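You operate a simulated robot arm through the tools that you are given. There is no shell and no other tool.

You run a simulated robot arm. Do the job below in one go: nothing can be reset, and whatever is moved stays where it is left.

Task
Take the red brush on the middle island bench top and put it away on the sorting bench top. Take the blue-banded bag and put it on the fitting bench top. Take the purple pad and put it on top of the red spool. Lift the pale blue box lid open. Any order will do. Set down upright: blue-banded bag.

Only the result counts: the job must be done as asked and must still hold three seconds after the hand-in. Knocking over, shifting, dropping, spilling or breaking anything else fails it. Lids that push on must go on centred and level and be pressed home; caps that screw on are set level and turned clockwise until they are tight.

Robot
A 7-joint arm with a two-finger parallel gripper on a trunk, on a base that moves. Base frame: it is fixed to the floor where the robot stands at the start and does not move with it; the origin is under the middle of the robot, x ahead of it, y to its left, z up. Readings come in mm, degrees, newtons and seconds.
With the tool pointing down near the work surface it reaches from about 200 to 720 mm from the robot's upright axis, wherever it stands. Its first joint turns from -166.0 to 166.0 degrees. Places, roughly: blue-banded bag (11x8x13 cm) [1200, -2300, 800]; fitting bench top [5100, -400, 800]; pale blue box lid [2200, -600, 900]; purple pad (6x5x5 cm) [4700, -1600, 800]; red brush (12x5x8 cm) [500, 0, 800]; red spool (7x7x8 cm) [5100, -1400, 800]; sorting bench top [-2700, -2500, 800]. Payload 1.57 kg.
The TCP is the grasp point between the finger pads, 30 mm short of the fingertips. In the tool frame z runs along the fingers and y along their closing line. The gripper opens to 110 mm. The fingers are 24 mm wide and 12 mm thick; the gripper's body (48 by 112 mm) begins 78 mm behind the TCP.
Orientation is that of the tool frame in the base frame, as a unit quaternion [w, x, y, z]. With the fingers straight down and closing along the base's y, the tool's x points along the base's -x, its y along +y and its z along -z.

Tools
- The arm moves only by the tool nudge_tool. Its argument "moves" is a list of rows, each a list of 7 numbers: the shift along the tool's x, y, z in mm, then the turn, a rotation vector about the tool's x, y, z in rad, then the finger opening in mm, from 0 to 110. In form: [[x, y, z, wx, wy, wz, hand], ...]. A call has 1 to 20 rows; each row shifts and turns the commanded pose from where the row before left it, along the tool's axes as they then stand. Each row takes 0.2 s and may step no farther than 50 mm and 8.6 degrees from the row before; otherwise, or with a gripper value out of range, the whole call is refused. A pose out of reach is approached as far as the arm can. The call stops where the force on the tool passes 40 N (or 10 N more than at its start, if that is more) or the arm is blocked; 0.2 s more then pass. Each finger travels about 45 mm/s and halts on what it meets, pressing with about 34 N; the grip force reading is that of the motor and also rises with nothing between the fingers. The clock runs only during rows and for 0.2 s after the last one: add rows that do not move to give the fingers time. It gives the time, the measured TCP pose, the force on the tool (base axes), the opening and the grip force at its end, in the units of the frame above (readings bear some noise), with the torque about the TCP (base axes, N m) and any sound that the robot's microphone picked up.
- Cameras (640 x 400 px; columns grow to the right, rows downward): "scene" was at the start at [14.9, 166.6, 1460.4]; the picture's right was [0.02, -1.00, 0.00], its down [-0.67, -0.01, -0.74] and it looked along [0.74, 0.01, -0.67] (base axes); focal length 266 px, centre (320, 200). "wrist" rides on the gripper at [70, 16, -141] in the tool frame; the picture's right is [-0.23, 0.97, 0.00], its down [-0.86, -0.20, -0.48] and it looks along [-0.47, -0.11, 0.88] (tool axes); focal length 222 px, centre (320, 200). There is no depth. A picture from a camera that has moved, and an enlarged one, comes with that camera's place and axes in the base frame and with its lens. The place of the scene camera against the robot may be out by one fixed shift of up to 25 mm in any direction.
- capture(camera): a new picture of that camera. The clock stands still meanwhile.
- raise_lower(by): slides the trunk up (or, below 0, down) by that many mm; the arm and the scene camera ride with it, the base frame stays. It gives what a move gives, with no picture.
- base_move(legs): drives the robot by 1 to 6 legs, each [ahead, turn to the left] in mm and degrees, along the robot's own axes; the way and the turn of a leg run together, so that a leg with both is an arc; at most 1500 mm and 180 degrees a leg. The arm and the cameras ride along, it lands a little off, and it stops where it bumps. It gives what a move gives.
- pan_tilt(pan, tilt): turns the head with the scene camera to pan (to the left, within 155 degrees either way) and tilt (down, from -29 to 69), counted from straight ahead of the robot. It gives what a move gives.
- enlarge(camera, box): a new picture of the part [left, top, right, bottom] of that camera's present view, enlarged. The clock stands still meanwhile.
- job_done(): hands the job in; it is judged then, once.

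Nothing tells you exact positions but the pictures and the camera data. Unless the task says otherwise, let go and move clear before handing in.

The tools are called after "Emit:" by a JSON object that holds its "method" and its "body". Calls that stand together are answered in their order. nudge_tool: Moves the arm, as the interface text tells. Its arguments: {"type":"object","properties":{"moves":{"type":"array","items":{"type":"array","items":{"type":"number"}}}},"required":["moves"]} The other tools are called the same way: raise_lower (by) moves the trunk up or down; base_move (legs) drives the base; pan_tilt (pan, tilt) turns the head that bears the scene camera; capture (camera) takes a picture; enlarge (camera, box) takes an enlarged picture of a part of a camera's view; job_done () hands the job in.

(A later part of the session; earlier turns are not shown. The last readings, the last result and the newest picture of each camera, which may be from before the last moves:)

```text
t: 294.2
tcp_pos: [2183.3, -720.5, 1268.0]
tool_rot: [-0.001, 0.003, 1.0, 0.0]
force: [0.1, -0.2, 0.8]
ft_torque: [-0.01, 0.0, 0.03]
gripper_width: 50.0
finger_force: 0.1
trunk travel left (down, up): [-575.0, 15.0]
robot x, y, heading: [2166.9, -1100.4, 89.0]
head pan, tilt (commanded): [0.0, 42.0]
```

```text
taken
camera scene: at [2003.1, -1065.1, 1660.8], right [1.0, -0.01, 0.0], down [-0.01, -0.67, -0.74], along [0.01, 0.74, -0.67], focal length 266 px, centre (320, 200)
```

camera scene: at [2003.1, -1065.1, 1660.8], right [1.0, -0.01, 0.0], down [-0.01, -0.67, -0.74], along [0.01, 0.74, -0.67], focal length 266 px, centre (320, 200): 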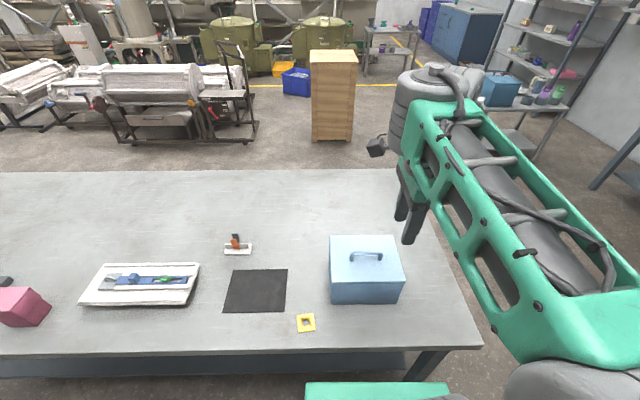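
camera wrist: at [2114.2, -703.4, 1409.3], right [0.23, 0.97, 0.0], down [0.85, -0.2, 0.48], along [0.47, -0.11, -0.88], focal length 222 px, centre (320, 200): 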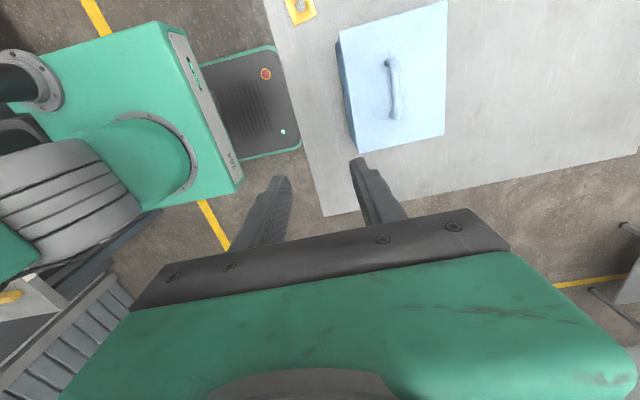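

Emit:
{"method": "enlarge", "body": {"camera": "wrist", "box": [320, 0, 470, 160]}}

Emit:
{"method": "enlarge", "body": {"camera": "scene", "box": [310, 220, 420, 315]}}

```text
2.50 times, centred on (395, 80) of wrist
camera zoom: at [2114.2, -703.4, 1409.3], right [0.23, 0.97, 0.0], down [0.85, -0.2, 0.48], along [0.47, -0.11, -0.88], focal length 555 px, centre (132, 500)
```

zoom: 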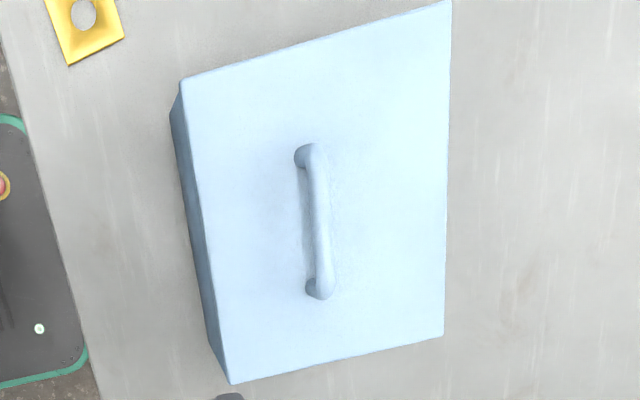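

```text
4.21 times, centred on (365, 268) of scene
camera zoom: at [2003.1, -1065.1, 1660.8], right [1.0, -0.01, 0.0], down [-0.01, -0.67, -0.74], along [0.01, 0.74, -0.67], focal length 1122 px, centre (130, -84)
```

zoom: 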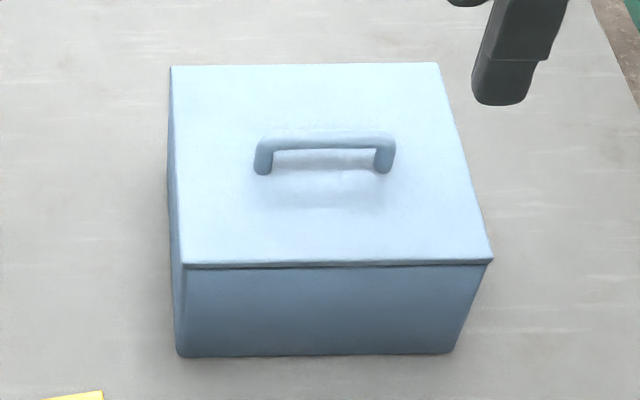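

Wrist view from above: lid spans x 2053–2275, y -653…-475 (top z about 931); the handle bar lies along x at y about -579, z about 970, centred x 2166. I move in front, pitch the tool 45° and stop at a stand-off in line with the bar.

Emit:
{"method": "nudge_tool", "body": {"moves": [[4.3, 20, 37, 0, 0, 0, 40], [4.3, 20, 37, 0, 0, 0, 40], [4.3, 20, 37, 0, 0, 0, 40], [4.3, 20, 37, 0, 0, 0, 40], [0, 0, 0, -0.131, 0, 0, 34], [0, 0, 0, -0.131, 0, 0, 34], [0, 0, 0, -0.131, 0, 0, 34], [0, 0, 0, -0.131, 0, 0, 34], [0, 0, 0, -0.131, 0, 0, 34], [0, 0, 0, -0.131, 0, 0, 34], [0, 0, 0, 0, 0, 0, 34]]}}

Emit:
{"method": "capture", "body": {"camera": "wrist"}}

Emit:
{"method": "capture", "body": {"camera": "scene"}}

```text
t: 296.6
tcp_pos: [2115.4, -551.2, 1382.6]
tool_rot: [0.005, 0.003, 0.925, 0.379]
force: [0.0, 0.7, 0.0]
ft_torque: [0.0, -0.03, -0.01]
gripper_width: 33.6
finger_force: 0.1
out of reach, approached as far as the arm can: row 5, 6, 7, 8, 9, 10
trunk travel left (down, up): [-575.0, 15.0]
robot x, y, heading: [2169.4, -1101.7, 89.0]
head pan, tilt (commanded): [0.0, 42.0]
```

```text
taken
camera wrist: at [2045.0, -638.2, 1495.3], right [0.23, 0.69, 0.68], down [0.85, -0.48, 0.21], along [0.47, 0.53, -0.7], focal length 222 px, centre (320, 200)
```

wrist: 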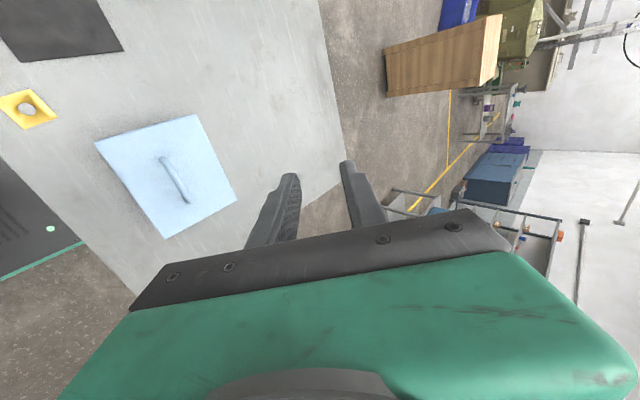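

```text
taken
camera scene: at [2003.0, -1065.1, 1660.8], right [1.0, -0.01, 0.0], down [-0.01, -0.67, -0.74], along [0.01, 0.74, -0.67], focal length 266 px, centre (320, 200)
```

scene: 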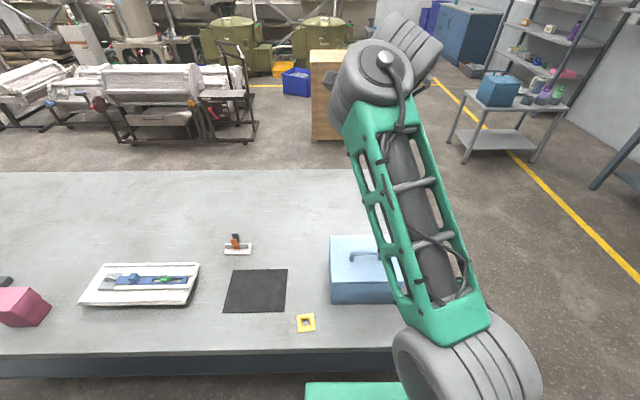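

That pitched pose is out of reach with the trunk high, and the arm drifted upward (well clear of everything). I turn the tool back to vertical and will grip the handle from straight above instead.

Emit:
{"method": "nudge_tool", "body": {"moves": [[0, 0, 0, 0.131, 0, 0, 34], [0, 0, 0, 0.131, 0, 0, 34], [0, 0, 0, 0.131, 0, 0, 34], [0, 0, 0, 0.131, 0, 0, 34], [0, 0, 0, 0.131, 0, 0, 34], [0, 0, 0, 0.131, 0, 0, 34], [0, 0, 0, 0, 0, 0, 34]]}}

Emit:
{"method": "capture", "body": {"camera": "wrist"}}

```text
t: 298.2
tcp_pos: [2099.2, -542.0, 1384.8]
tool_rot: [-0.03, -0.005, 0.998, 0.053]
force: [-0.6, -0.7, -0.4]
ft_torque: [0.02, 0.0, 0.01]
gripper_width: 33.8
finger_force: 0.1
out of reach, approached as far as the arm can: row 4, 5
trunk travel left (down, up): [-575.0, 15.0]
robot x, y, heading: [2165.0, -1101.9, 89.0]
head pan, tilt (commanded): [0.0, 42.0]
```

```text
taken
camera wrist: at [2038.5, -541.9, 1532.5], right [0.22, 0.97, 0.09], down [0.88, -0.24, 0.4], along [0.41, -0.01, -0.91], focal length 222 px, centre (320, 200)
```

wrist: 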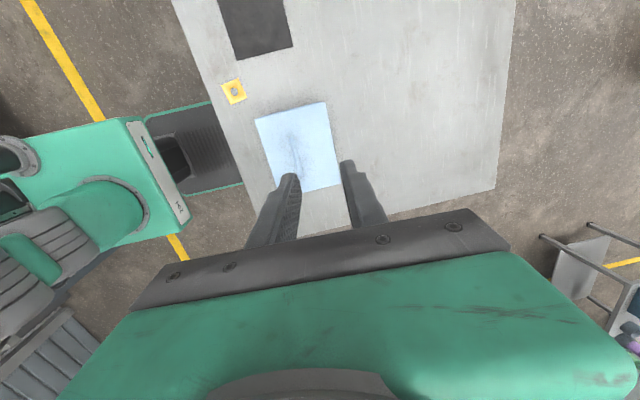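

Emit:
{"method": "nudge_tool", "body": {"moves": [[-11.2, -9.7, 34.2, 0.0177, -0.01, 0.0017, 34], [-11.2, -9.7, 34.2, 0.0177, -0.01, 0.0017, 34], [-11.2, -9.7, 34.2, 0.0177, -0.01, 0.0017, 34], [-11.2, -9.7, 34.2, 0.0177, -0.01, 0.0017, 34], [-11.2, -9.7, 34.2, 0.0177, -0.01, 0.0017, 34], [-11.2, -9.7, 34.2, 0.0177, -0.01, 0.0017, 34], [0, 0, 0, 0, 0, 0, 34]]}}

Emit:
{"method": "capture", "body": {"camera": "wrist"}}

Emit:
{"method": "capture", "body": {"camera": "scene"}}

```text
t: 299.8
tcp_pos: [2160.2, -584.6, 1173.7]
tool_rot: [0.0, -0.001, 1.0, 0.002]
force: [0.3, 0.0, -0.4]
ft_torque: [-0.01, -0.03, -0.01]
gripper_width: 33.7
finger_force: 0.0
trunk travel left (down, up): [-575.0, 15.0]
robot x, y, heading: [2170.5, -1098.7, 89.3]
head pan, tilt (commanded): [0.0, 42.0]
```

```text
taken
camera wrist: at [2090.3, -569.2, 1316.7], right [0.23, 0.97, 0.0], down [0.86, -0.2, 0.48], along [0.47, -0.11, -0.88], focal length 222 px, centre (320, 200)
```

wrist: 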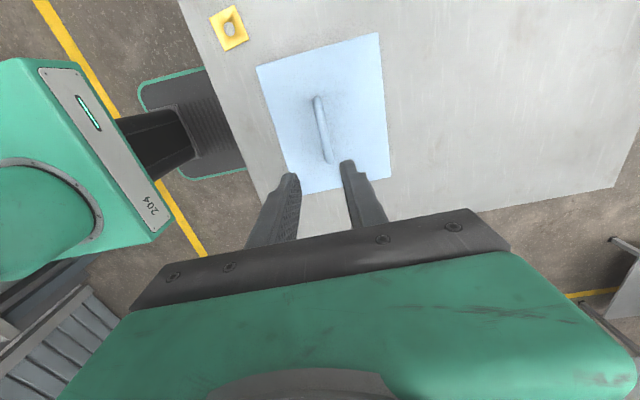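

```text
taken
camera scene: at [2003.1, -1065.1, 1660.8], right [1.0, -0.01, 0.0], down [-0.01, -0.67, -0.74], along [0.01, 0.74, -0.67], focal length 266 px, centre (320, 200)
```

scene: 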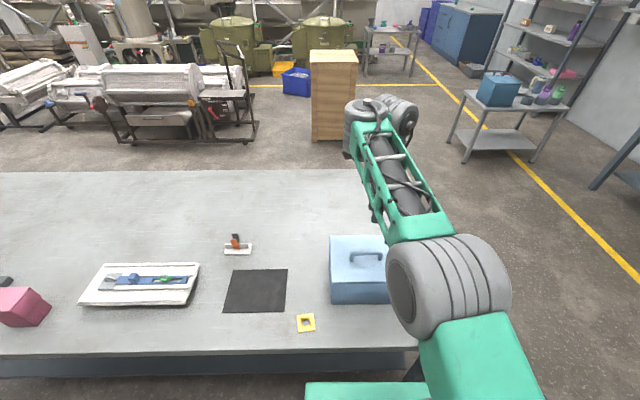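

Emit:
{"method": "enlarge", "body": {"camera": "wrist", "box": [240, 20, 400, 200]}}

```text
2.22 times, centred on (320, 110) of wrist
camera zoom: at [2090.3, -569.2, 1316.7], right [0.23, 0.97, 0.0], down [0.86, -0.2, 0.48], along [0.47, -0.11, -0.88], focal length 494 px, centre (320, 400)
```

zoom: 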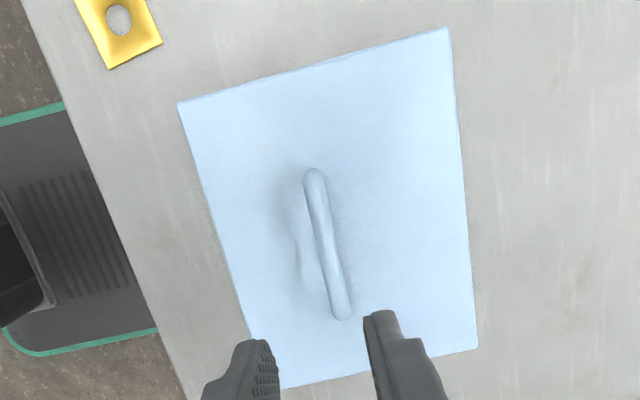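

Handle bar refined: y about -580, z about 969, x 2114–2209. I align over its middle and descend partway.

Emit:
{"method": "nudge_tool", "body": {"moves": [[-1, 4.6, 0, 0, 0, 0, 36], [0, 0, 40, 0, 0, 0, 36], [0, 0, 40, 0, 0, 0, 36], [0, 0, 40, 0, 0, 0, 36], [0, 0, 20, 0, 0, 0, 36], [0, 0, 0, 0, 0, 0, 36]]}}

Emit:
{"method": "capture", "body": {"camera": "wrist"}}

Emit:
{"method": "enlarge", "body": {"camera": "wrist", "box": [230, 90, 410, 230]}}

```text
t: 301.2
tcp_pos: [2158.0, -573.7, 1078.4]
tool_rot: [0.005, -0.001, 1.0, -0.007]
force: [-0.1, 0.5, -0.3]
ft_torque: [-0.02, -0.03, 0.03]
gripper_width: 36.0
finger_force: 0.0
out of reach, approached as far as the arm can: row 4, 5
trunk travel left (down, up): [-575.0, 15.0]
robot x, y, heading: [2168.2, -1100.7, 89.5]
head pan, tilt (commanded): [0.0, 42.0]
```

```text
taken
camera wrist: at [2088.7, -555.9, 1219.6], right [0.23, 0.97, -0.01], down [0.85, -0.19, 0.49], along [0.47, -0.12, -0.87], focal length 222 px, centre (320, 200)
```

wrist: 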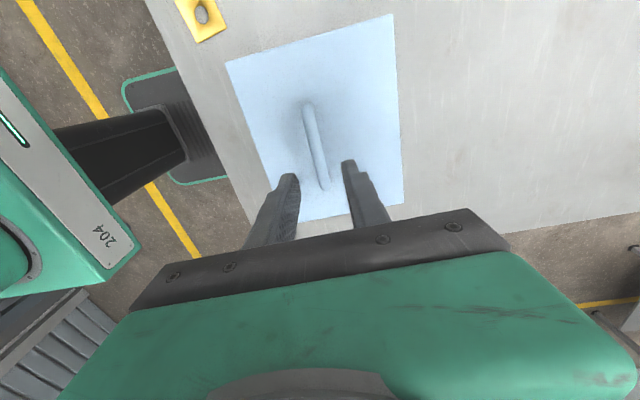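

```text
2.86 times, centred on (320, 160) of wrist
camera zoom: at [2088.7, -555.9, 1219.6], right [0.23, 0.97, -0.01], down [0.85, -0.19, 0.49], along [0.47, -0.12, -0.87], focal length 635 px, centre (320, 314)
```

zoom: 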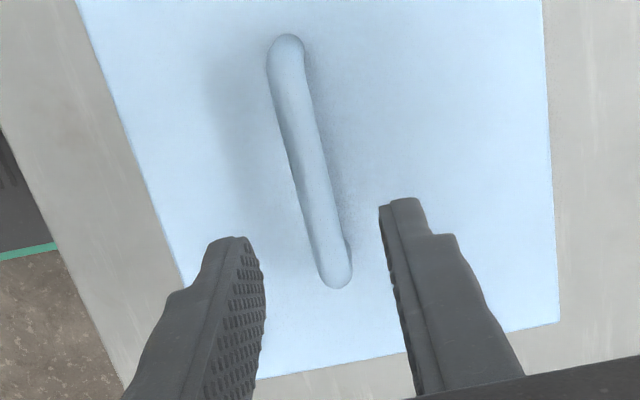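

The arm is hitting a joint limit here, probably because the earlier excursion changed its posture. I retrace to the earlier tucked pose and turn the tool back to restore the posture.

Emit:
{"method": "nudge_tool", "body": {"moves": [[0, 0, -40, 0, 0, 0, 36], [0, 0, -40, 0, 0, 0, 36], [0, -20, -40, 0, 0, 0, 36], [-5, -30, -30, 0, 0, 0, 36], [-5, -30, -20, 0, 0, 0, 36], [-5, -30, -10, 0, 0, 0, 36], [-5, -30, -10, 0, 0, 0, 36], [0, 0, 0, 0, 0, 0, 36]]}}

Emit:
{"method": "capture", "body": {"camera": "scene"}}

```text
t: 303.0
tcp_pos: [2180.4, -714.5, 1266.3]
tool_rot: [0.0, -0.001, 1.0, 0.001]
force: [0.6, 0.3, 0.0]
ft_torque: [-0.02, -0.02, -0.03]
gripper_width: 35.9
finger_force: 0.0
trunk travel left (down, up): [-575.0, 15.0]
robot x, y, heading: [2168.2, -1104.5, 89.1]
head pan, tilt (commanded): [0.0, 42.0]
```

```text
taken
camera scene: at [2003.1, -1065.1, 1660.8], right [1.0, -0.01, 0.0], down [-0.01, -0.67, -0.74], along [0.01, 0.74, -0.67], focal length 266 px, centre (320, 200)
```

scene: 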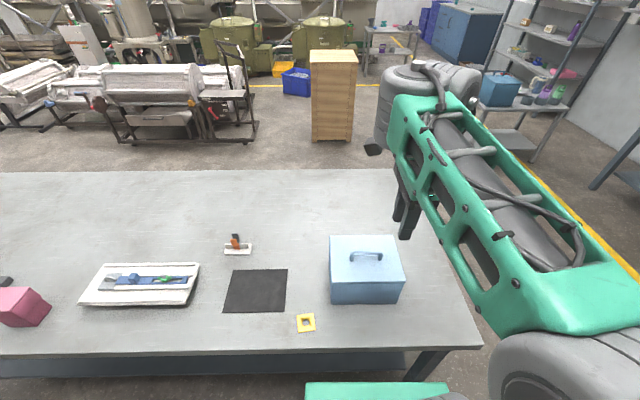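

Emit:
{"method": "nudge_tool", "body": {"moves": [[0, 0, 0, 0, 0, -0.138, 36], [0, 0, 0, 0, 0, -0.138, 36], [0, 0, 0, 0, 0, -0.138, 36], [0, 0, 0, 0, 0, -0.138, 36], [0, 0, 0, 0, 0, -0.138, 36], [0, 0, 0, 0, 0, -0.138, 36], [0, 0, 0, 0, 0, -0.138, 36], [0, 0, 0, 0, 0, -0.138, 36], [0, 0, 0, 0, 0, -0.138, 36], [0, 0, 0, 0, 0, -0.138, 36], [0, 0, 0, 0, 0, -0.138, 36], [0, 0, 0, 0, 0, -0.137, 36], [0, 0, 0, 0, 0, 0, 36]]}}

Emit:
{"method": "raise_lower", "body": {"by": -110}}

Emit:
{"method": "capture", "body": {"camera": "scene"}}

```text
t: 305.8
tcp_pos: [2179.5, -715.6, 1268.0]
tool_rot: [-0.002, 0.738, -0.675, -0.001]
force: [-0.6, 0.7, 0.4]
ft_torque: [0.0, -0.03, 0.03]
gripper_width: 35.8
finger_force: 0.0
trunk travel left (down, up): [-575.0, 15.0]
robot x, y, heading: [2164.5, -1099.4, 89.0]
head pan, tilt (commanded): [0.0, 42.0]
```

```text
t: 307.2
tcp_pos: [2179.9, -714.6, 1157.6]
tool_rot: [-0.001, 0.737, -0.676, -0.002]
force: [0.2, 0.0, 0.1]
ft_torque: [0.01, 0.01, -0.02]
gripper_width: 36.1
finger_force: 0.1
trunk travel left (down, up): [-465.0, 125.0]
robot x, y, heading: [2163.6, -1099.4, 89.1]
head pan, tilt (commanded): [0.0, 42.0]
```

```text
taken
camera scene: at [2003.2, -1065.2, 1550.8], right [1.0, -0.01, 0.0], down [-0.01, -0.67, -0.74], along [0.01, 0.74, -0.67], focal length 266 px, centre (320, 200)
```

scene: 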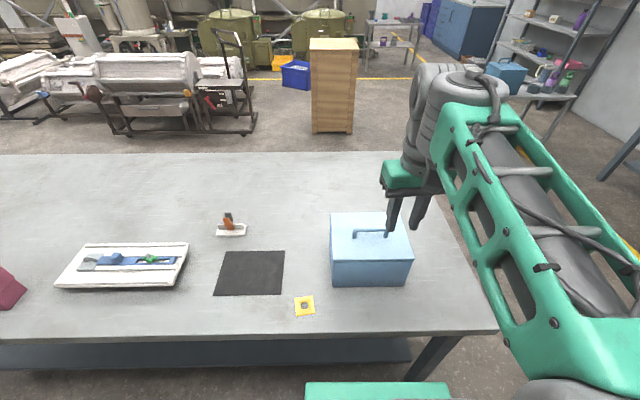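

Emit:
{"method": "nudge_tool", "body": {"moves": [[0, 0, 0, 0, 0, 0.138, 36], [0, 0, 0, 0, 0, 0.138, 36], [0, 0, 0, 0, 0, 0.138, 36], [0, 0, 0, 0, 0, 0.138, 36], [0, 0, 0, 0, 0, 0.138, 36], [0, 0, 0, 0, 0, 0.138, 36], [0, 0, 0, 0, 0, 0.138, 36], [0, 0, 0, 0, 0, 0.138, 36], [0, 0, 0, 0, 0, 0.138, 36], [0, 0, 0, 0, 0, 0.138, 36], [0, 0, 0, 0, 0, 0.138, 36], [0, 0, 0, 0, 0, 0.133, 36], [5, 34, 0, 0, 0, 0, 36], [5, 34, 0, 0, 0, 0, 36], [5, 34, 0, 0, 0, 0, 36], [4, 33, 0, 0, 0, 0, 36], [0, 0, 35, 0, 0, 0, 36], [0, 0, 35, 0, 0, 0, 36], [0, 0, 0, 0, 0, 0, 36]]}}

Emit:
{"method": "capture", "body": {"camera": "wrist"}}

Emit:
{"method": "capture", "body": {"camera": "scene"}}

```text
t: 311.2
tcp_pos: [2159.6, -580.0, 1088.5]
tool_rot: [-0.001, -0.003, 1.0, 0.002]
force: [0.4, 0.9, 0.3]
ft_torque: [-0.01, 0.01, -0.02]
gripper_width: 36.0
finger_force: 0.1
trunk travel left (down, up): [-465.0, 125.0]
robot x, y, heading: [2165.0, -1100.9, 89.3]
head pan, tilt (commanded): [0.0, 42.0]
```

```text
taken
camera wrist: at [2090.6, -565.1, 1231.0], right [0.22, 0.98, 0.0], down [0.86, -0.2, 0.48], along [0.47, -0.1, -0.88], focal length 222 px, centre (320, 200)
```

wrist: 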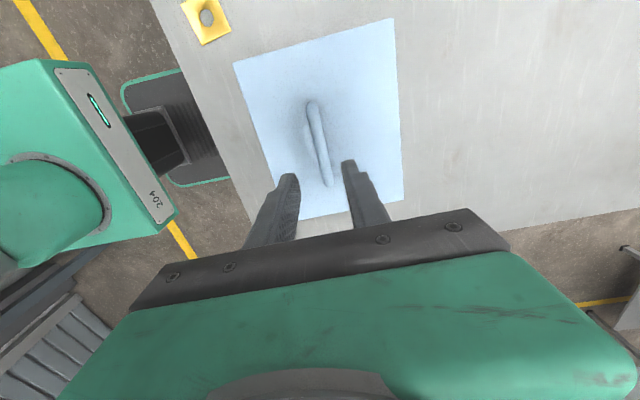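

```text
taken
camera scene: at [2003.3, -1065.4, 1550.9], right [1.0, -0.01, 0.0], down [-0.01, -0.67, -0.74], along [0.01, 0.74, -0.67], focal length 266 px, centre (320, 200)
```

scene: 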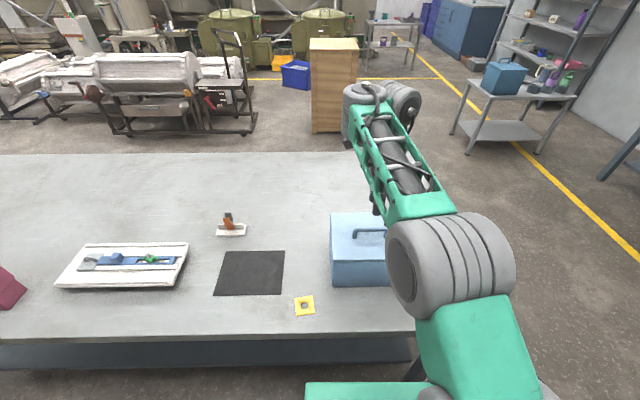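

Reachable now. Before gripping I dry-run the far end of the opening arc (higher up, clear of the box) to be sure the arm can follow it.

Emit:
{"method": "nudge_tool", "body": {"moves": [[0, 30, 0, 0, 0, 0, 36], [0, 30, 0, 0, 0, 0, 36], [0, 30, 0, 0, 0, 0, 36], [0, 30, 0, 0, 0, 0, 36], [0, 30, 0, 0, 0, 0, 36], [0, 0, 0, 0, 0, 0, 36]]}}

Emit:
{"method": "nudge_tool", "body": {"moves": [[0, 0, 25, 0, 0, 0, 36], [0, 0, 25, 0, 0, 0, 36], [0, 0, 0, 0, 0, 0, 36]]}}

Emit:
{"method": "nudge_tool", "body": {"moves": [[0, 0, 0, 0.1, 0, 0, 36], [0, 0, 0, 0.1, 0, 0, 36], [0, 0, 0, 0, 0, 0, 36]]}}

```text
t: 312.6
tcp_pos: [2159.7, -430.1, 1088.2]
tool_rot: [0.0, -0.003, 1.0, 0.001]
force: [-1.1, 0.6, 0.6]
ft_torque: [-0.03, 0.0, 0.0]
gripper_width: 35.9
finger_force: 0.0
trunk travel left (down, up): [-465.0, 125.0]
robot x, y, heading: [2163.7, -1100.6, 89.0]
head pan, tilt (commanded): [0.0, 42.0]
```

```text
t: 313.4
tcp_pos: [2158.8, -429.6, 1038.2]
tool_rot: [0.0, -0.002, 1.0, 0.001]
force: [0.4, 0.8, 0.4]
ft_torque: [-0.01, 0.03, -0.01]
gripper_width: 36.2
finger_force: 0.0
trunk travel left (down, up): [-465.0, 125.0]
robot x, y, heading: [2166.8, -1105.0, 89.4]
head pan, tilt (commanded): [0.0, 42.0]
```

```text
t: 314.2
tcp_pos: [2158.6, -435.5, 1036.1]
tool_rot: [0.0, -0.003, 0.995, -0.099]
force: [0.7, 0.5, -0.9]
ft_torque: [0.01, -0.04, 0.01]
gripper_width: 35.9
finger_force: 0.1
out of reach, approached as far as the arm can: row 2
trunk travel left (down, up): [-465.0, 125.0]
robot x, y, heading: [2167.9, -1098.6, 89.2]
head pan, tilt (commanded): [0.0, 42.0]
```

The vertical tool reaches the 90° end of the arc. I return above the handle, edge the base 20 mm closer for margin, and re-measure the bar.

Emit:
{"method": "nudge_tool", "body": {"moves": [[0, 0, 0, -0.1, 0, 0, 36], [0, 0, 0, -0.1, 0, 0, 36], [0, 0, -25, 0, 0, 0, 36], [0, 0, -25, 0, 0, 0, 36], [0, -40, 0, 0, 0, 0, 36], [0, -40, 0, 0, 0, 0, 36], [0, -40, 0, 0, 0, 0, 36], [0, -40, 0, 0, 0, 0, 36], [0, 0, 0, 0, 0, 0, 36]]}}

Emit:
{"method": "base_move", "body": {"legs": [[22, 0]]}}

Emit:
{"method": "enlarge", "body": {"camera": "wrist", "box": [230, 60, 410, 220]}}

```text
t: 316.2
tcp_pos: [2160.4, -595.0, 1087.4]
tool_rot: [0.0, -0.003, 1.0, 0.002]
force: [-0.2, -0.2, 0.7]
ft_torque: [-0.01, 0.0, 0.0]
gripper_width: 35.9
finger_force: 0.0
trunk travel left (down, up): [-465.0, 125.0]
robot x, y, heading: [2168.7, -1103.0, 88.9]
head pan, tilt (commanded): [0.0, 42.0]
```

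```text
t: 317.0
tcp_pos: [2160.3, -572.3, 1087.0]
tool_rot: [0.001, -0.002, 1.0, 0.001]
force: [0.3, -0.1, 0.1]
ft_torque: [0.02, -0.03, -0.01]
gripper_width: 36.2
finger_force: 0.1
trunk travel left (down, up): [-465.0, 125.0]
robot x, y, heading: [2166.6, -1076.8, 89.1]
head pan, tilt (commanded): [0.0, 42.0]
```

```text
2.50 times, centred on (320, 140) of wrist
camera zoom: at [2091.6, -556.7, 1229.4], right [0.22, 0.98, 0.0], down [0.86, -0.2, 0.48], along [0.47, -0.1, -0.88], focal length 555 px, centre (320, 350)
```

zoom: 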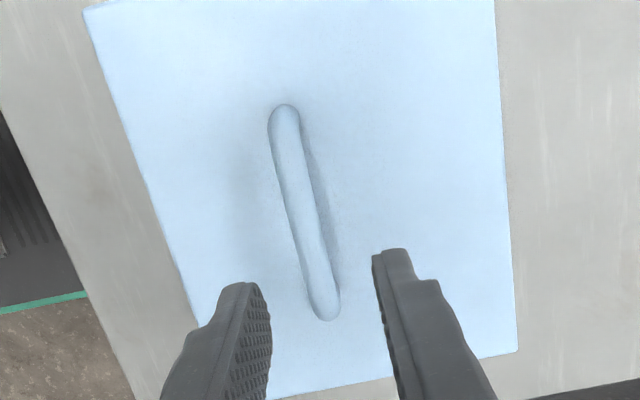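

Bar confirmed at y -580, z about 969. I align and descend to just above it.

Emit:
{"method": "nudge_tool", "body": {"moves": [[0, -7.7, 0, 0, 0, 0, 36], [0, 0, 30, 0, 0, 0, 36], [0, 0, 30, 0, 0, 0, 36], [0, 0, 12, 0, 0, 0, 36], [0, 0, 0, 0, 0, 0, 36]]}}

Emit:
{"method": "enlarge", "body": {"camera": "wrist", "box": [230, 80, 410, 240]}}

Emit:
{"method": "enlarge", "body": {"camera": "scene", "box": [310, 190, 430, 300]}}

```text
t: 318.2
tcp_pos: [2161.0, -580.1, 1014.1]
tool_rot: [0.0, -0.003, 1.0, 0.001]
force: [0.8, 0.4, 0.9]
ft_torque: [0.02, 0.0, 0.02]
gripper_width: 36.0
finger_force: 0.1
trunk travel left (down, up): [-465.0, 125.0]
robot x, y, heading: [2171.2, -1079.9, 89.2]
head pan, tilt (commanded): [0.0, 42.0]
```

```text
2.50 times, centred on (320, 160) of wrist
camera zoom: at [2091.2, -564.6, 1157.1], right [0.22, 0.98, 0.0], down [0.86, -0.2, 0.48], along [0.47, -0.1, -0.88], focal length 555 px, centre (320, 300)
```

zoom: 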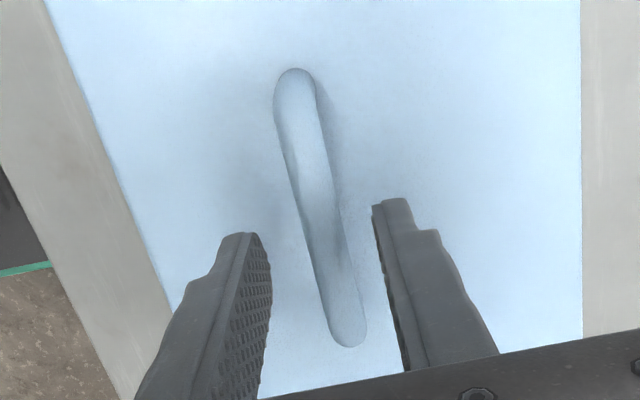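

```text
3.64 times, centred on (370, 245) of scene
camera zoom: at [2003.4, -1042.9, 1550.8], right [1.0, -0.01, 0.0], down [-0.01, -0.67, -0.74], along [0.01, 0.74, -0.67], focal length 969 px, centre (138, 36)
```

zoom: 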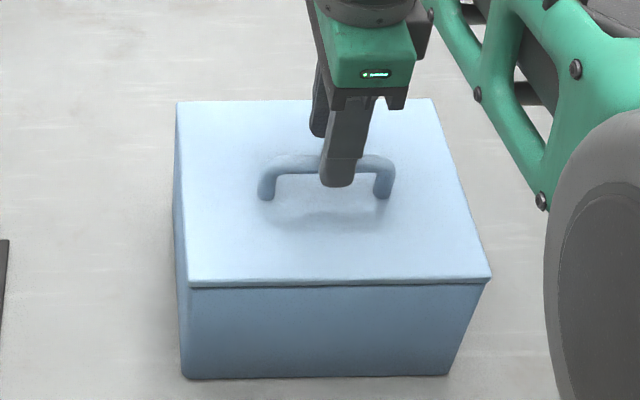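

The fingers straddle the bar correctly. I descend to TCP z 977 and close.

Emit:
{"method": "nudge_tool", "body": {"moves": [[0, 0, 15, 0, 0, 0, 36], [0, 0, 15, 0, 0, 0, 36], [0, 0, 7, 0, 0, 0, 36], [0, 0, 0, 0, 0, 0, 36]]}}

Emit:
{"method": "enlarge", "body": {"camera": "wrist", "box": [230, 80, 410, 240]}}

```text
t: 319.2
tcp_pos: [2160.8, -580.2, 977.4]
tool_rot: [0.001, -0.003, 1.0, 0.001]
force: [-1.3, -0.3, -0.9]
ft_torque: [-0.02, -0.02, -0.01]
gripper_width: 36.1
finger_force: 0.1
trunk travel left (down, up): [-465.0, 125.0]
robot x, y, heading: [2166.7, -1080.6, 89.2]
head pan, tilt (commanded): [0.0, 42.0]
```

```text
2.50 times, centred on (320, 160) of wrist
camera zoom: at [2091.5, -565.0, 1120.8], right [0.22, 0.98, 0.0], down [0.86, -0.2, 0.48], along [0.47, -0.1, -0.88], focal length 555 px, centre (320, 300)
```

zoom: 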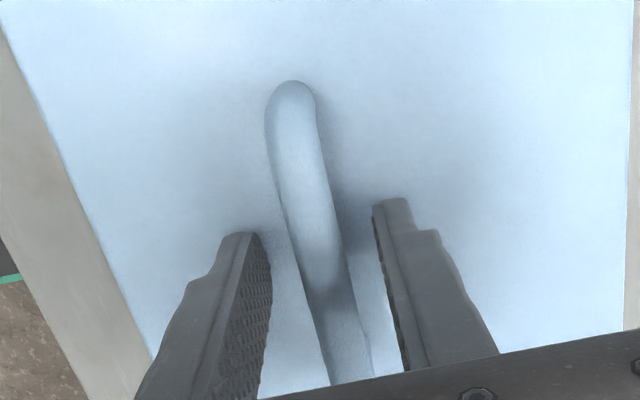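

Emit:
{"method": "nudge_tool", "body": {"moves": [[0, 0, 0, 0, 0, 0, 28], [0, 0, 0, 0, 0, 0, 20], [0, 0, 0, 0, 0, 0, 10], [0, 0, 0, 0, 0, 0, 5], [0, 0, 0, 0, 0, 0, 5], [0, 0, 0, 0, 0, 0, 5]]}}

Emit:
{"method": "capture", "body": {"camera": "wrist"}}

```text
t: 320.6
tcp_pos: [2160.9, -577.9, 977.3]
tool_rot: [0.0, -0.003, 1.0, 0.001]
force: [0.1, 12.8, -0.1]
ft_torque: [0.08, 0.03, -0.04]
gripper_width: 13.7
finger_force: 30.3
trunk travel left (down, up): [-465.0, 125.0]
robot x, y, heading: [2164.4, -1077.6, 89.0]
head pan, tilt (commanded): [0.0, 42.0]
```

```text
taken
camera wrist: at [2091.5, -563.4, 1120.9], right [0.22, 0.98, 0.0], down [0.86, -0.2, 0.48], along [0.47, -0.1, -0.88], focal length 222 px, centre (320, 200)
```

wrist: 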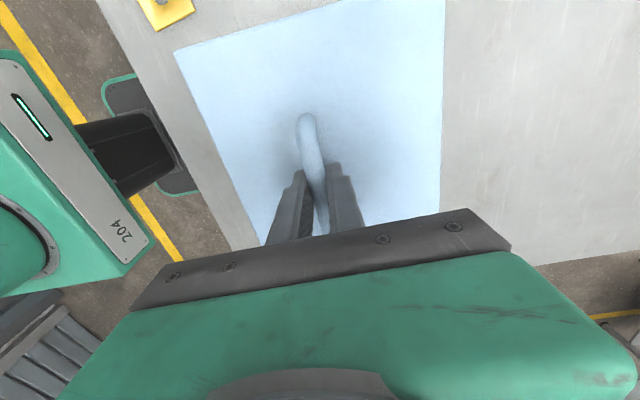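

Bar gripped (13.7 mm). There is a 13 N side load from a 2 mm offset, so I relieve it, then lift just 4 mm to feel which way the lid is hinged.

Emit:
{"method": "nudge_tool", "body": {"moves": [[0, 2.2, 0, 0, 0, 0, 5], [0, 0, 0, 0, 0, 0, 5]]}}

Emit:
{"method": "nudge_tool", "body": {"moves": [[0, 0, -2, 0, 0, 0, 5], [0, 0, -2, 0, 0, 0, 5], [0, 0, 0, 0, 0, 0, 5]]}}

Emit:
{"method": "enlarge", "body": {"camera": "scene", "box": [310, 190, 430, 300]}}

```text
t: 321.2
tcp_pos: [2160.9, -578.8, 977.9]
tool_rot: [0.0, -0.002, 1.0, 0.001]
force: [0.3, 1.1, 7.7]
ft_torque: [-0.06, -0.01, -0.01]
gripper_width: 13.4
finger_force: 29.8
trunk travel left (down, up): [-465.0, 125.0]
robot x, y, heading: [2165.5, -1074.6, 89.2]
head pan, tilt (commanded): [0.0, 42.0]
```

```text
t: 322.0
tcp_pos: [2160.6, -578.4, 980.8]
tool_rot: [0.001, -0.002, 1.0, 0.001]
force: [-1.6, 4.1, -4.7]
ft_torque: [-0.13, -0.02, -0.08]
gripper_width: 13.4
finger_force: 29.9
trunk travel left (down, up): [-465.0, 125.0]
robot x, y, heading: [2165.2, -1080.0, 89.2]
head pan, tilt (commanded): [0.0, 42.0]
```

```text
3.64 times, centred on (370, 245) of scene
camera zoom: at [2003.3, -1041.9, 1550.7], right [1.0, -0.01, 0.0], down [-0.01, -0.67, -0.74], along [0.01, 0.74, -0.67], focal length 969 px, centre (138, 36)
```

zoom: 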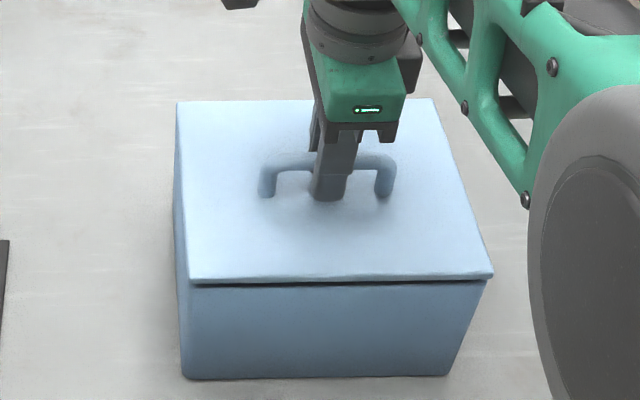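

The +y pull and the gap at the front confirm the hinge is on the far (+y) side. I follow the arc about the hinge in small steps, watching forces.

Emit:
{"method": "nudge_tool", "body": {"moves": [[0, 2.05, -2.3, 0, 0, 0, 5], [0, 2.05, -2.3, 0, 0, 0, 5], [0, 2.4, -4.15, 0, 0, 0, 5], [0, 2.4, -4.15, 0, 0, 0, 5], [0, 0, 0, 0, 0, 0, 5]]}}

Emit:
{"method": "enlarge", "body": {"camera": "scene", "box": [310, 190, 430, 300]}}

```text
t: 323.2
tcp_pos: [2160.0, -571.2, 994.5]
tool_rot: [0.0, -0.003, 1.0, 0.002]
force: [-0.4, -11.4, 4.1]
ft_torque: [-0.12, -0.07, -0.16]
gripper_width: 13.2
finger_force: 30.4
trunk travel left (down, up): [-465.0, 125.0]
robot x, y, heading: [2164.7, -1076.2, 89.3]
head pan, tilt (commanded): [0.0, 42.0]
```

```text
3.64 times, centred on (370, 245) of scene
camera zoom: at [2003.4, -1044.7, 1550.9], right [1.0, -0.01, 0.0], down [-0.01, -0.67, -0.74], along [0.01, 0.74, -0.67], focal length 969 px, centre (138, 36)
```

zoom: 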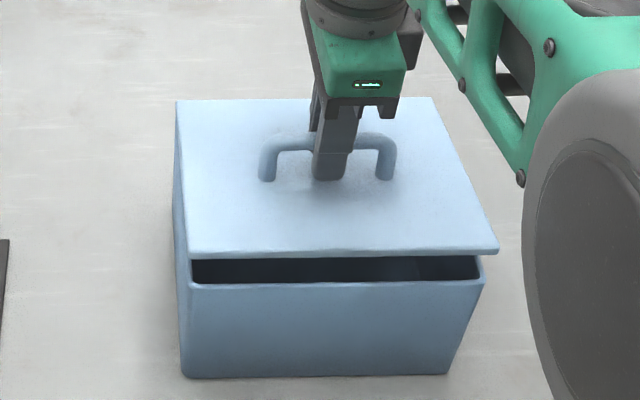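

The lid is opening cleanly; the side load says the hinge is a little higher than I assumed. I continue with a corrected arc.

Emit:
{"method": "nudge_tool", "body": {"moves": [[0, 1.5, -4.3, 0, 0, 0, 5], [0, 1.75, -4.3, 0, 0, 0, 5], [0, 2.8, -3.8, 0, 0, 0, 5], [0, 2.8, -3.8, 0, 0, 0, 5], [0, 0, 0, 0, 0, 0, 5]]}}

```text
t: 324.4
tcp_pos: [2160.0, -559.8, 1010.2]
tool_rot: [0.001, -0.002, 1.0, 0.001]
force: [-2.2, -2.1, -2.9]
ft_torque: [-0.11, 0.03, -0.3]
gripper_width: 13.6
finger_force: 29.9
trunk travel left (down, up): [-465.0, 125.0]
robot x, y, heading: [2168.7, -1079.8, 89.2]
head pan, tilt (commanded): [0.0, 42.0]
```

Forces are now only a few newtons. I continue to about 40°.

Emit:
{"method": "nudge_tool", "body": {"moves": [[0, 3.1, -3.5, 0, 0, 0, 5], [0, 3.2, -3.5, 0, 0, 0, 5], [0, 3.4, -3.2, 0, 0, 0, 5], [0, 3.4, -3.2, 0, 0, 0, 5], [0, 0, 0, 0, 0, 0, 5]]}}

Emit:
{"method": "nudge_tool", "body": {"moves": [[0, 3.7, -2.95, 0, 0, 0, 5], [0, 3.7, -2.95, 0, 0, 0, 5], [0, 3.95, -2.55, 0, 0, 0, 5], [0, 3.95, -2.55, 0, 0, 0, 5], [0, 0, 0, 0, 0, 0, 5]]}}

Emit:
{"method": "enlarge", "body": {"camera": "scene", "box": [310, 150, 430, 300]}}

Emit:
{"method": "capture", "body": {"camera": "wrist"}}

```text
t: 325.6
tcp_pos: [2160.4, -547.5, 1024.2]
tool_rot: [0.0, -0.002, 1.0, 0.0]
force: [0.4, -0.4, -2.5]
ft_torque: [-0.11, -0.08, -0.34]
gripper_width: 13.5
finger_force: 30.7
trunk travel left (down, up): [-465.0, 125.0]
robot x, y, heading: [2165.7, -1080.0, 88.9]
head pan, tilt (commanded): [0.0, 42.0]
```

```text
t: 326.8
tcp_pos: [2161.6, -532.2, 1035.4]
tool_rot: [0.0, -0.004, 1.0, 0.002]
force: [2.1, -3.2, 2.9]
ft_torque: [-0.03, -0.04, -0.44]
gripper_width: 13.3
finger_force: 30.0
trunk travel left (down, up): [-465.0, 125.0]
robot x, y, heading: [2169.9, -1076.4, 89.3]
head pan, tilt (commanded): [0.0, 42.0]
```

```text
2.67 times, centred on (370, 225) of scene
camera zoom: at [2003.6, -1043.5, 1550.9], right [1.0, -0.01, 0.0], down [-0.01, -0.67, -0.74], along [0.01, 0.74, -0.67], focal length 710 px, centre (187, 133)
```

zoom: 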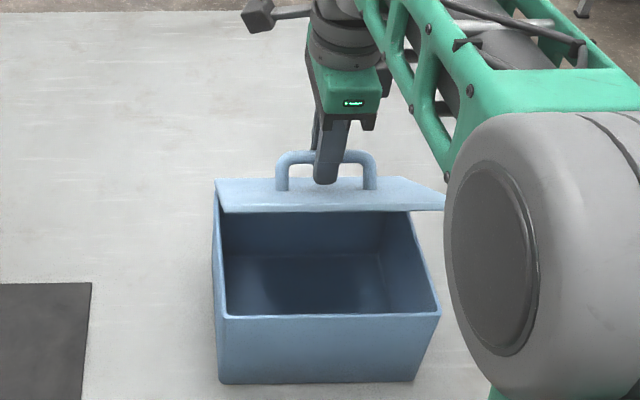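

```text
taken
camera wrist: at [2091.3, -516.6, 1178.9], right [0.22, 0.97, 0.0], down [0.86, -0.2, 0.48], along [0.47, -0.1, -0.88], focal length 222 px, centre (320, 200)
```

wrist: 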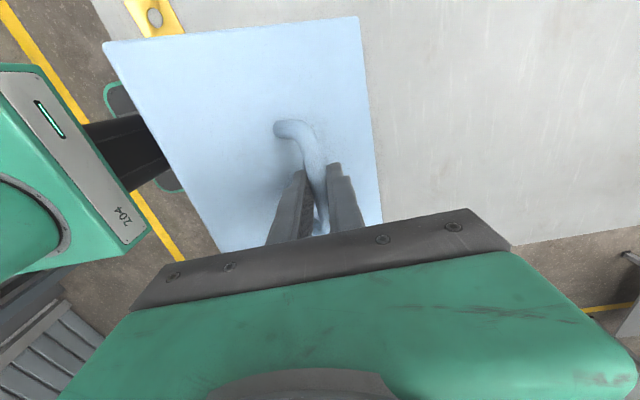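

Smooth so far (about 40°). I continue to about 60°.

Emit:
{"method": "nudge_tool", "body": {"moves": [[0, 4.1, -2.25, 0, 0, 0, 5], [0, 4.1, -2.25, 0, 0, 0, 5], [0, 4.35, -1.85, 0, 0, 0, 5], [0, 4.35, -1.85, 0, 0, 0, 5], [0, 0, 0, 0, 0, 0, 5]]}}

Emit:
{"method": "nudge_tool", "body": {"moves": [[0, 4.45, -1.45, 0, 0, 0, 5], [0, 4.45, -1.45, 0, 0, 0, 5], [0, 4.55, -1.1, 0, 0, 0, 5], [0, 4.55, -1.1, 0, 0, 0, 5], [0, 0, 0, 0, 0, 0, 5]]}}

Emit:
{"method": "capture", "body": {"camera": "scene"}}

Emit:
{"method": "capture", "body": {"camera": "wrist"}}

```text
t: 328.0
tcp_pos: [2160.2, -514.9, 1045.0]
tool_rot: [0.001, -0.004, 1.0, 0.002]
force: [-0.4, 0.1, -0.8]
ft_torque: [-0.05, 0.07, -0.56]
gripper_width: 13.5
finger_force: 30.3
trunk travel left (down, up): [-465.0, 125.0]
robot x, y, heading: [2163.8, -1078.3, 89.0]
head pan, tilt (commanded): [0.0, 42.0]
```

```text
t: 329.2
tcp_pos: [2160.4, -497.9, 1048.7]
tool_rot: [0.0, -0.003, 1.0, 0.001]
force: [-2.5, -1.3, 1.0]
ft_torque: [-0.06, -0.08, -0.63]
gripper_width: 13.7
finger_force: 29.7
trunk travel left (down, up): [-465.0, 125.0]
robot x, y, heading: [2166.3, -1079.1, 89.4]
head pan, tilt (commanded): [0.0, 42.0]
```

```text
taken
camera scene: at [2003.3, -1043.2, 1550.8], right [1.0, -0.01, 0.0], down [-0.01, -0.67, -0.74], along [0.01, 0.74, -0.67], focal length 266 px, centre (320, 200)
```

scene: 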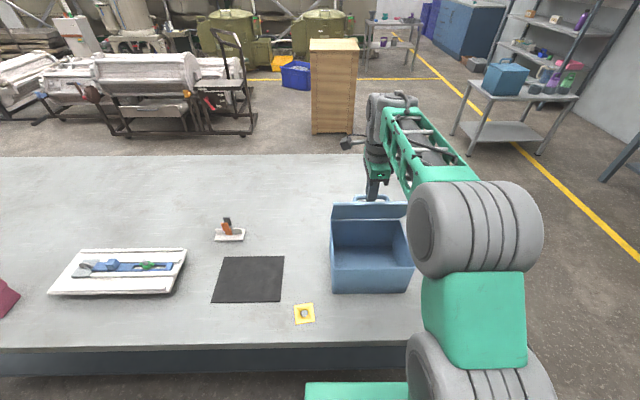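

```text
taken
camera wrist: at [2091.1, -481.7, 1191.3], right [0.22, 0.98, 0.0], down [0.86, -0.2, 0.48], along [0.47, -0.1, -0.88], focal length 222 px, centre (320, 200)
```

wrist: 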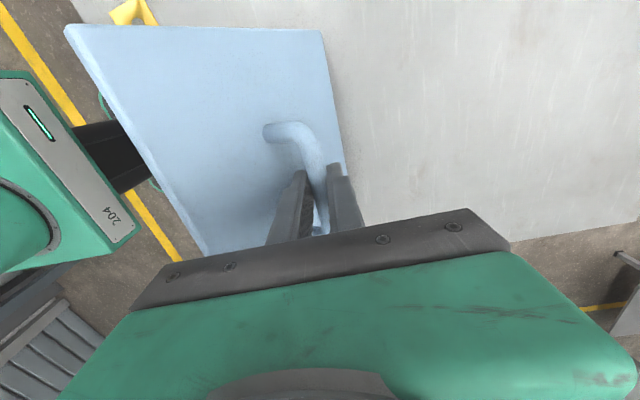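

About 60° open with low forces. I continue to 80°.

Emit:
{"method": "nudge_tool", "body": {"moves": [[0, 4.65, -0.7, 0, 0, 0, 5], [0, 4.65, -0.7, 0, 0, 0, 5], [0, 4.7, -0.25, 0, 0, 0, 5], [0, 4.7, -0.25, 0, 0, 0, 5], [0, 0, 0, 0, 0, 0, 5]]}}

Emit:
{"method": "nudge_tool", "body": {"moves": [[0, 4.7, 0.15, 0, 0, 0, 5], [0, 4.7, 0.15, 0, 0, 0, 5], [0, 4.65, 0.55, 0, 0, 0, 5], [0, 4.65, 0.55, 0, 0, 0, 5], [0, 0, 0, 0, 0, 0, 5]]}}

Emit:
{"method": "enlarge", "body": {"camera": "scene", "box": [310, 130, 450, 300]}}

```text
t: 330.4
tcp_pos: [2159.5, -477.3, 1050.4]
tool_rot: [0.0, -0.003, 1.0, 0.002]
force: [-0.4, -1.2, 0.5]
ft_torque: [-0.02, -0.04, -0.66]
gripper_width: 13.5
finger_force: 29.7
trunk travel left (down, up): [-465.0, 125.0]
robot x, y, heading: [2163.7, -1074.6, 88.9]
head pan, tilt (commanded): [0.0, 42.0]
```

```text
t: 331.6
tcp_pos: [2160.3, -460.0, 1049.5]
tool_rot: [0.0, -0.002, 1.0, 0.002]
force: [-1.4, -0.8, -0.1]
ft_torque: [-0.01, -0.01, -0.72]
gripper_width: 13.5
finger_force: 29.9
trunk travel left (down, up): [-465.0, 125.0]
robot x, y, heading: [2171.0, -1076.7, 89.3]
head pan, tilt (commanded): [0.0, 42.0]
```

```text
2.35 times, centred on (380, 215) of scene
camera zoom: at [2003.3, -1042.9, 1550.8], right [1.0, -0.01, 0.0], down [-0.01, -0.67, -0.74], along [0.01, 0.74, -0.67], focal length 627 px, centre (179, 165)
```

zoom: 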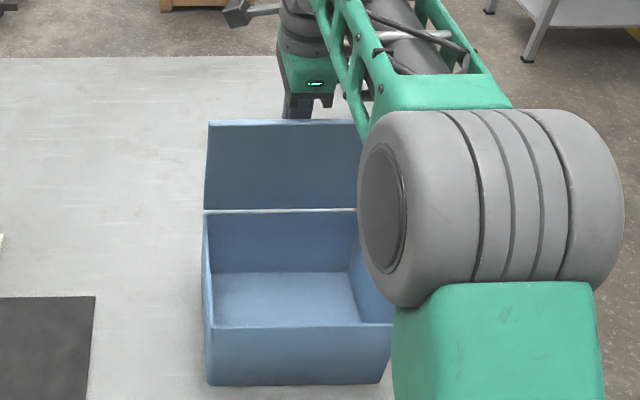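

About 80° now. I go on past vertical so that the lid will rest open by itself.

Emit:
{"method": "nudge_tool", "body": {"moves": [[0, 4.6, 0.95, 0, 0, 0, 5], [0, 4.6, 0.95, 0, 0, 0, 5], [0, 4.5, 1.35, 0, 0, 0, 5], [0, 4.5, 1.35, 0, 0, 0, 5], [0, 0, 0, 0, 0, 0, 5]]}}

Emit:
{"method": "nudge_tool", "body": {"moves": [[0, 4.35, 1.75, 0, 0, 0, 5], [0, 4.35, 1.75, 0, 0, 0, 5], [0, 0, 0, 0, 0, 0, 5]]}}

Emit:
{"method": "capture", "body": {"camera": "wrist"}}

```text
t: 332.8
tcp_pos: [2160.3, -441.2, 1043.8]
tool_rot: [0.0, -0.002, 1.0, 0.002]
force: [0.6, -0.1, 2.0]
ft_torque: [-0.02, -0.04, -0.7]
gripper_width: 13.6
finger_force: 30.0
trunk travel left (down, up): [-465.0, 125.0]
robot x, y, heading: [2166.7, -1080.3, 89.3]
head pan, tilt (commanded): [0.0, 42.0]
```

```text
t: 333.6
tcp_pos: [2158.8, -433.3, 1041.5]
tool_rot: [-0.001, -0.003, 1.0, 0.001]
force: [0.2, -1.0, -1.1]
ft_torque: [-0.04, -0.06, -0.7]
gripper_width: 13.4
finger_force: 29.8
trunk travel left (down, up): [-465.0, 125.0]
robot x, y, heading: [2167.8, -1077.2, 89.0]
head pan, tilt (commanded): [0.0, 42.0]
```

```text
taken
camera wrist: at [2090.9, -417.1, 1183.6], right [0.22, 0.97, 0.0], down [0.86, -0.2, 0.48], along [0.47, -0.1, -0.88], focal length 222 px, centre (320, 200)
```

wrist: 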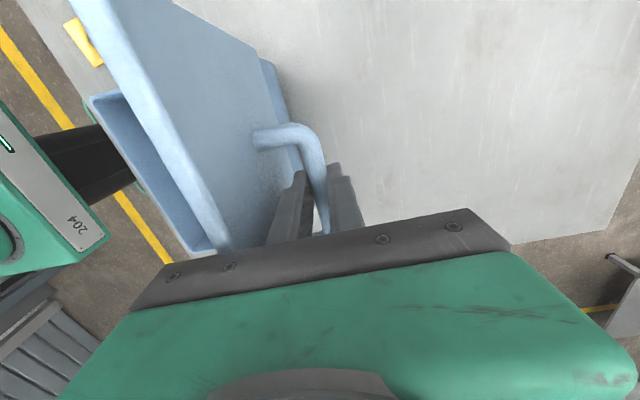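

About 95° and nearly load-free. I go to about 100° with a slight tool tilt for clearance above the lid edge.

Emit:
{"method": "nudge_tool", "body": {"moves": [[0, 4.2, 2.1, 0.035, 0, 0, 5], [0, 4.2, 2.1, 0.035, 0, 0, 5], [0, 0, 0, 0, 0, 0, 5]]}}

Emit:
{"method": "capture", "body": {"camera": "wrist"}}

Emit:
{"method": "capture", "body": {"camera": "scene"}}

```text
t: 334.2
tcp_pos: [2159.3, -431.6, 1039.4]
tool_rot: [0.0, -0.002, 0.999, -0.037]
force: [-0.6, -18.2, 11.0]
ft_torque: [-0.3, -0.33, -0.61]
gripper_width: 13.6
finger_force: 30.1
trunk travel left (down, up): [-465.0, 125.0]
robot x, y, heading: [2165.8, -1080.4, 89.4]
head pan, tilt (commanded): [0.0, 42.0]
stopped in row 3: the force on the tool passed its limit at 43 N (the readings are from after the stop); the commanded pose is now the measured one
```

```text
taken
camera wrist: at [2090.7, -405.0, 1181.1], right [0.22, 0.97, -0.07], down [0.86, -0.16, 0.49], along [0.47, -0.17, -0.87], focal length 222 px, centre (320, 200)
```

wrist: 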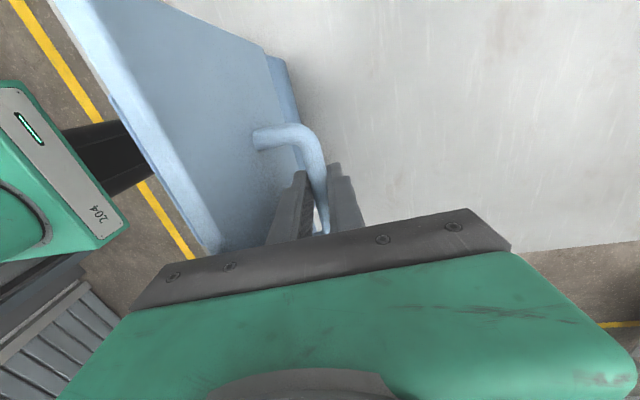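

```text
taken
camera scene: at [2003.3, -1047.9, 1551.1], right [1.0, -0.01, 0.0], down [-0.01, -0.67, -0.75], along [0.01, 0.74, -0.67], focal length 266 px, centre (320, 200)
```

scene: 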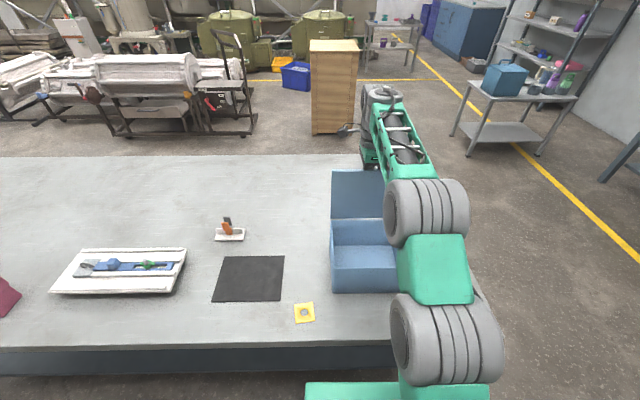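

The lid has reached its stop just past vertical (about 96–97°). I ease back 2–3 mm to take the load off before releasing.

Emit:
{"method": "nudge_tool", "body": {"moves": [[0, -1.5, -0.6, 0, 0, 0, 5], [0, -1.0, -0.4, 0, 0, 0, 5], [0, 0, 0, 0, 0, 0, 5]]}}

Emit:
{"method": "enlarge", "body": {"camera": "wrist", "box": [150, 60, 420, 270]}}

```text
t: 335.0
tcp_pos: [2159.9, -432.0, 1039.9]
tool_rot: [0.001, -0.002, 0.999, -0.036]
force: [-1.1, -13.3, 11.6]
ft_torque: [-0.1, 0.0, -0.73]
gripper_width: 13.9
finger_force: 29.8
trunk travel left (down, up): [-465.0, 125.0]
robot x, y, heading: [2166.1, -1077.0, 89.5]
head pan, tilt (commanded): [0.0, 42.0]
```

```text
1.90 times, centred on (285, 165) of wrist
camera zoom: at [2090.7, -405.6, 1181.2], right [0.22, 0.97, -0.07], down [0.86, -0.16, 0.49], along [0.47, -0.17, -0.87], focal length 423 px, centre (387, 267)
```

zoom: 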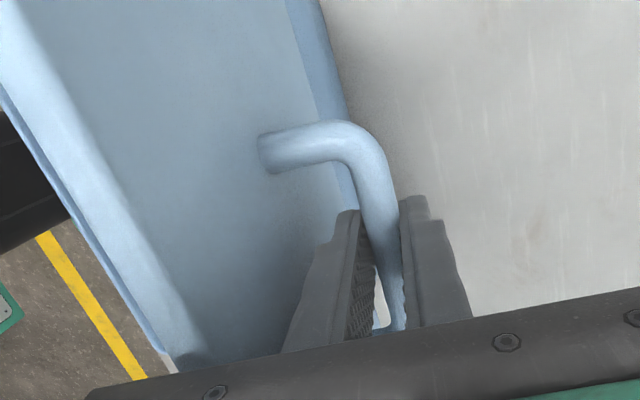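

Still about 17 N against the stop; I ease back another 3 mm along the arc.

Emit:
{"method": "nudge_tool", "body": {"moves": [[0, -1.4, -1.0, 0, 0, 0, 5], [0, -1.2, -1.0, 0, 0, 0, 5], [0, 0, 0, 0, 0, 0, 5]]}}

```text
t: 335.8
tcp_pos: [2161.1, -432.6, 1039.6]
tool_rot: [0.0, -0.002, 0.999, -0.036]
force: [-0.5, 1.5, 1.0]
ft_torque: [0.06, 0.04, -0.7]
gripper_width: 13.8
finger_force: 29.8
trunk travel left (down, up): [-465.0, 125.0]
robot x, y, heading: [2165.8, -1079.9, 89.2]
head pan, tilt (commanded): [0.0, 42.0]
```

Load is near zero. I open the fingers slightly and watch whether the lid stays.

Emit:
{"method": "nudge_tool", "body": {"moves": [[0, 0, 0, 0, 0, 0, 16], [0, 0, 0, 0, 0, 0, 20], [0, 0, 0, 0, 0, 0, 26], [0, 0, 0, 0, 0, 0, 28], [0, 0, 0, 0, 0, 0, 28]]}}

Emit:
{"method": "enlarge", "body": {"camera": "wrist", "box": [150, 60, 420, 270]}}

Emit:
{"method": "enlarge", "body": {"camera": "scene", "box": [300, 120, 440, 310]}}

```text
t: 337.0
tcp_pos: [2160.7, -432.2, 1040.0]
tool_rot: [0.0, -0.002, 0.999, -0.036]
force: [0.1, 0.3, 0.5]
ft_torque: [-0.03, 0.01, 0.02]
gripper_width: 28.3
finger_force: 0.0
trunk travel left (down, up): [-465.0, 125.0]
robot x, y, heading: [2166.7, -1078.1, 89.2]
head pan, tilt (commanded): [0.0, 42.0]
```

```text
1.90 times, centred on (285, 165) of wrist
camera zoom: at [2090.8, -405.9, 1181.7], right [0.22, 0.97, -0.07], down [0.86, -0.16, 0.49], along [0.47, -0.17, -0.87], focal length 423 px, centre (387, 267)
```

zoom: 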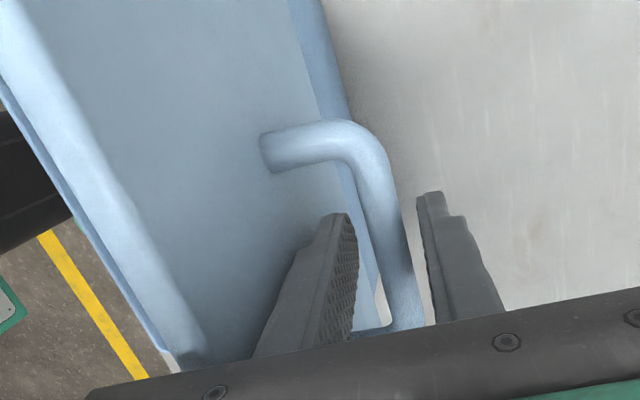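

```text
2.11 times, centred on (370, 215) of scene
camera zoom: at [2003.4, -1043.4, 1550.8], right [1.0, -0.01, 0.0], down [-0.01, -0.67, -0.74], along [0.01, 0.74, -0.67], focal length 561 px, centre (215, 168)
```

zoom: 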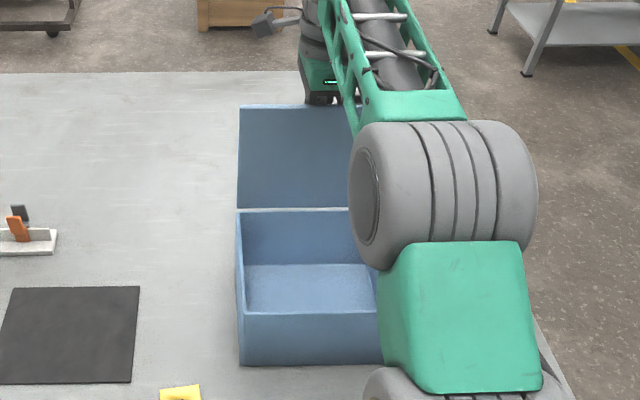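

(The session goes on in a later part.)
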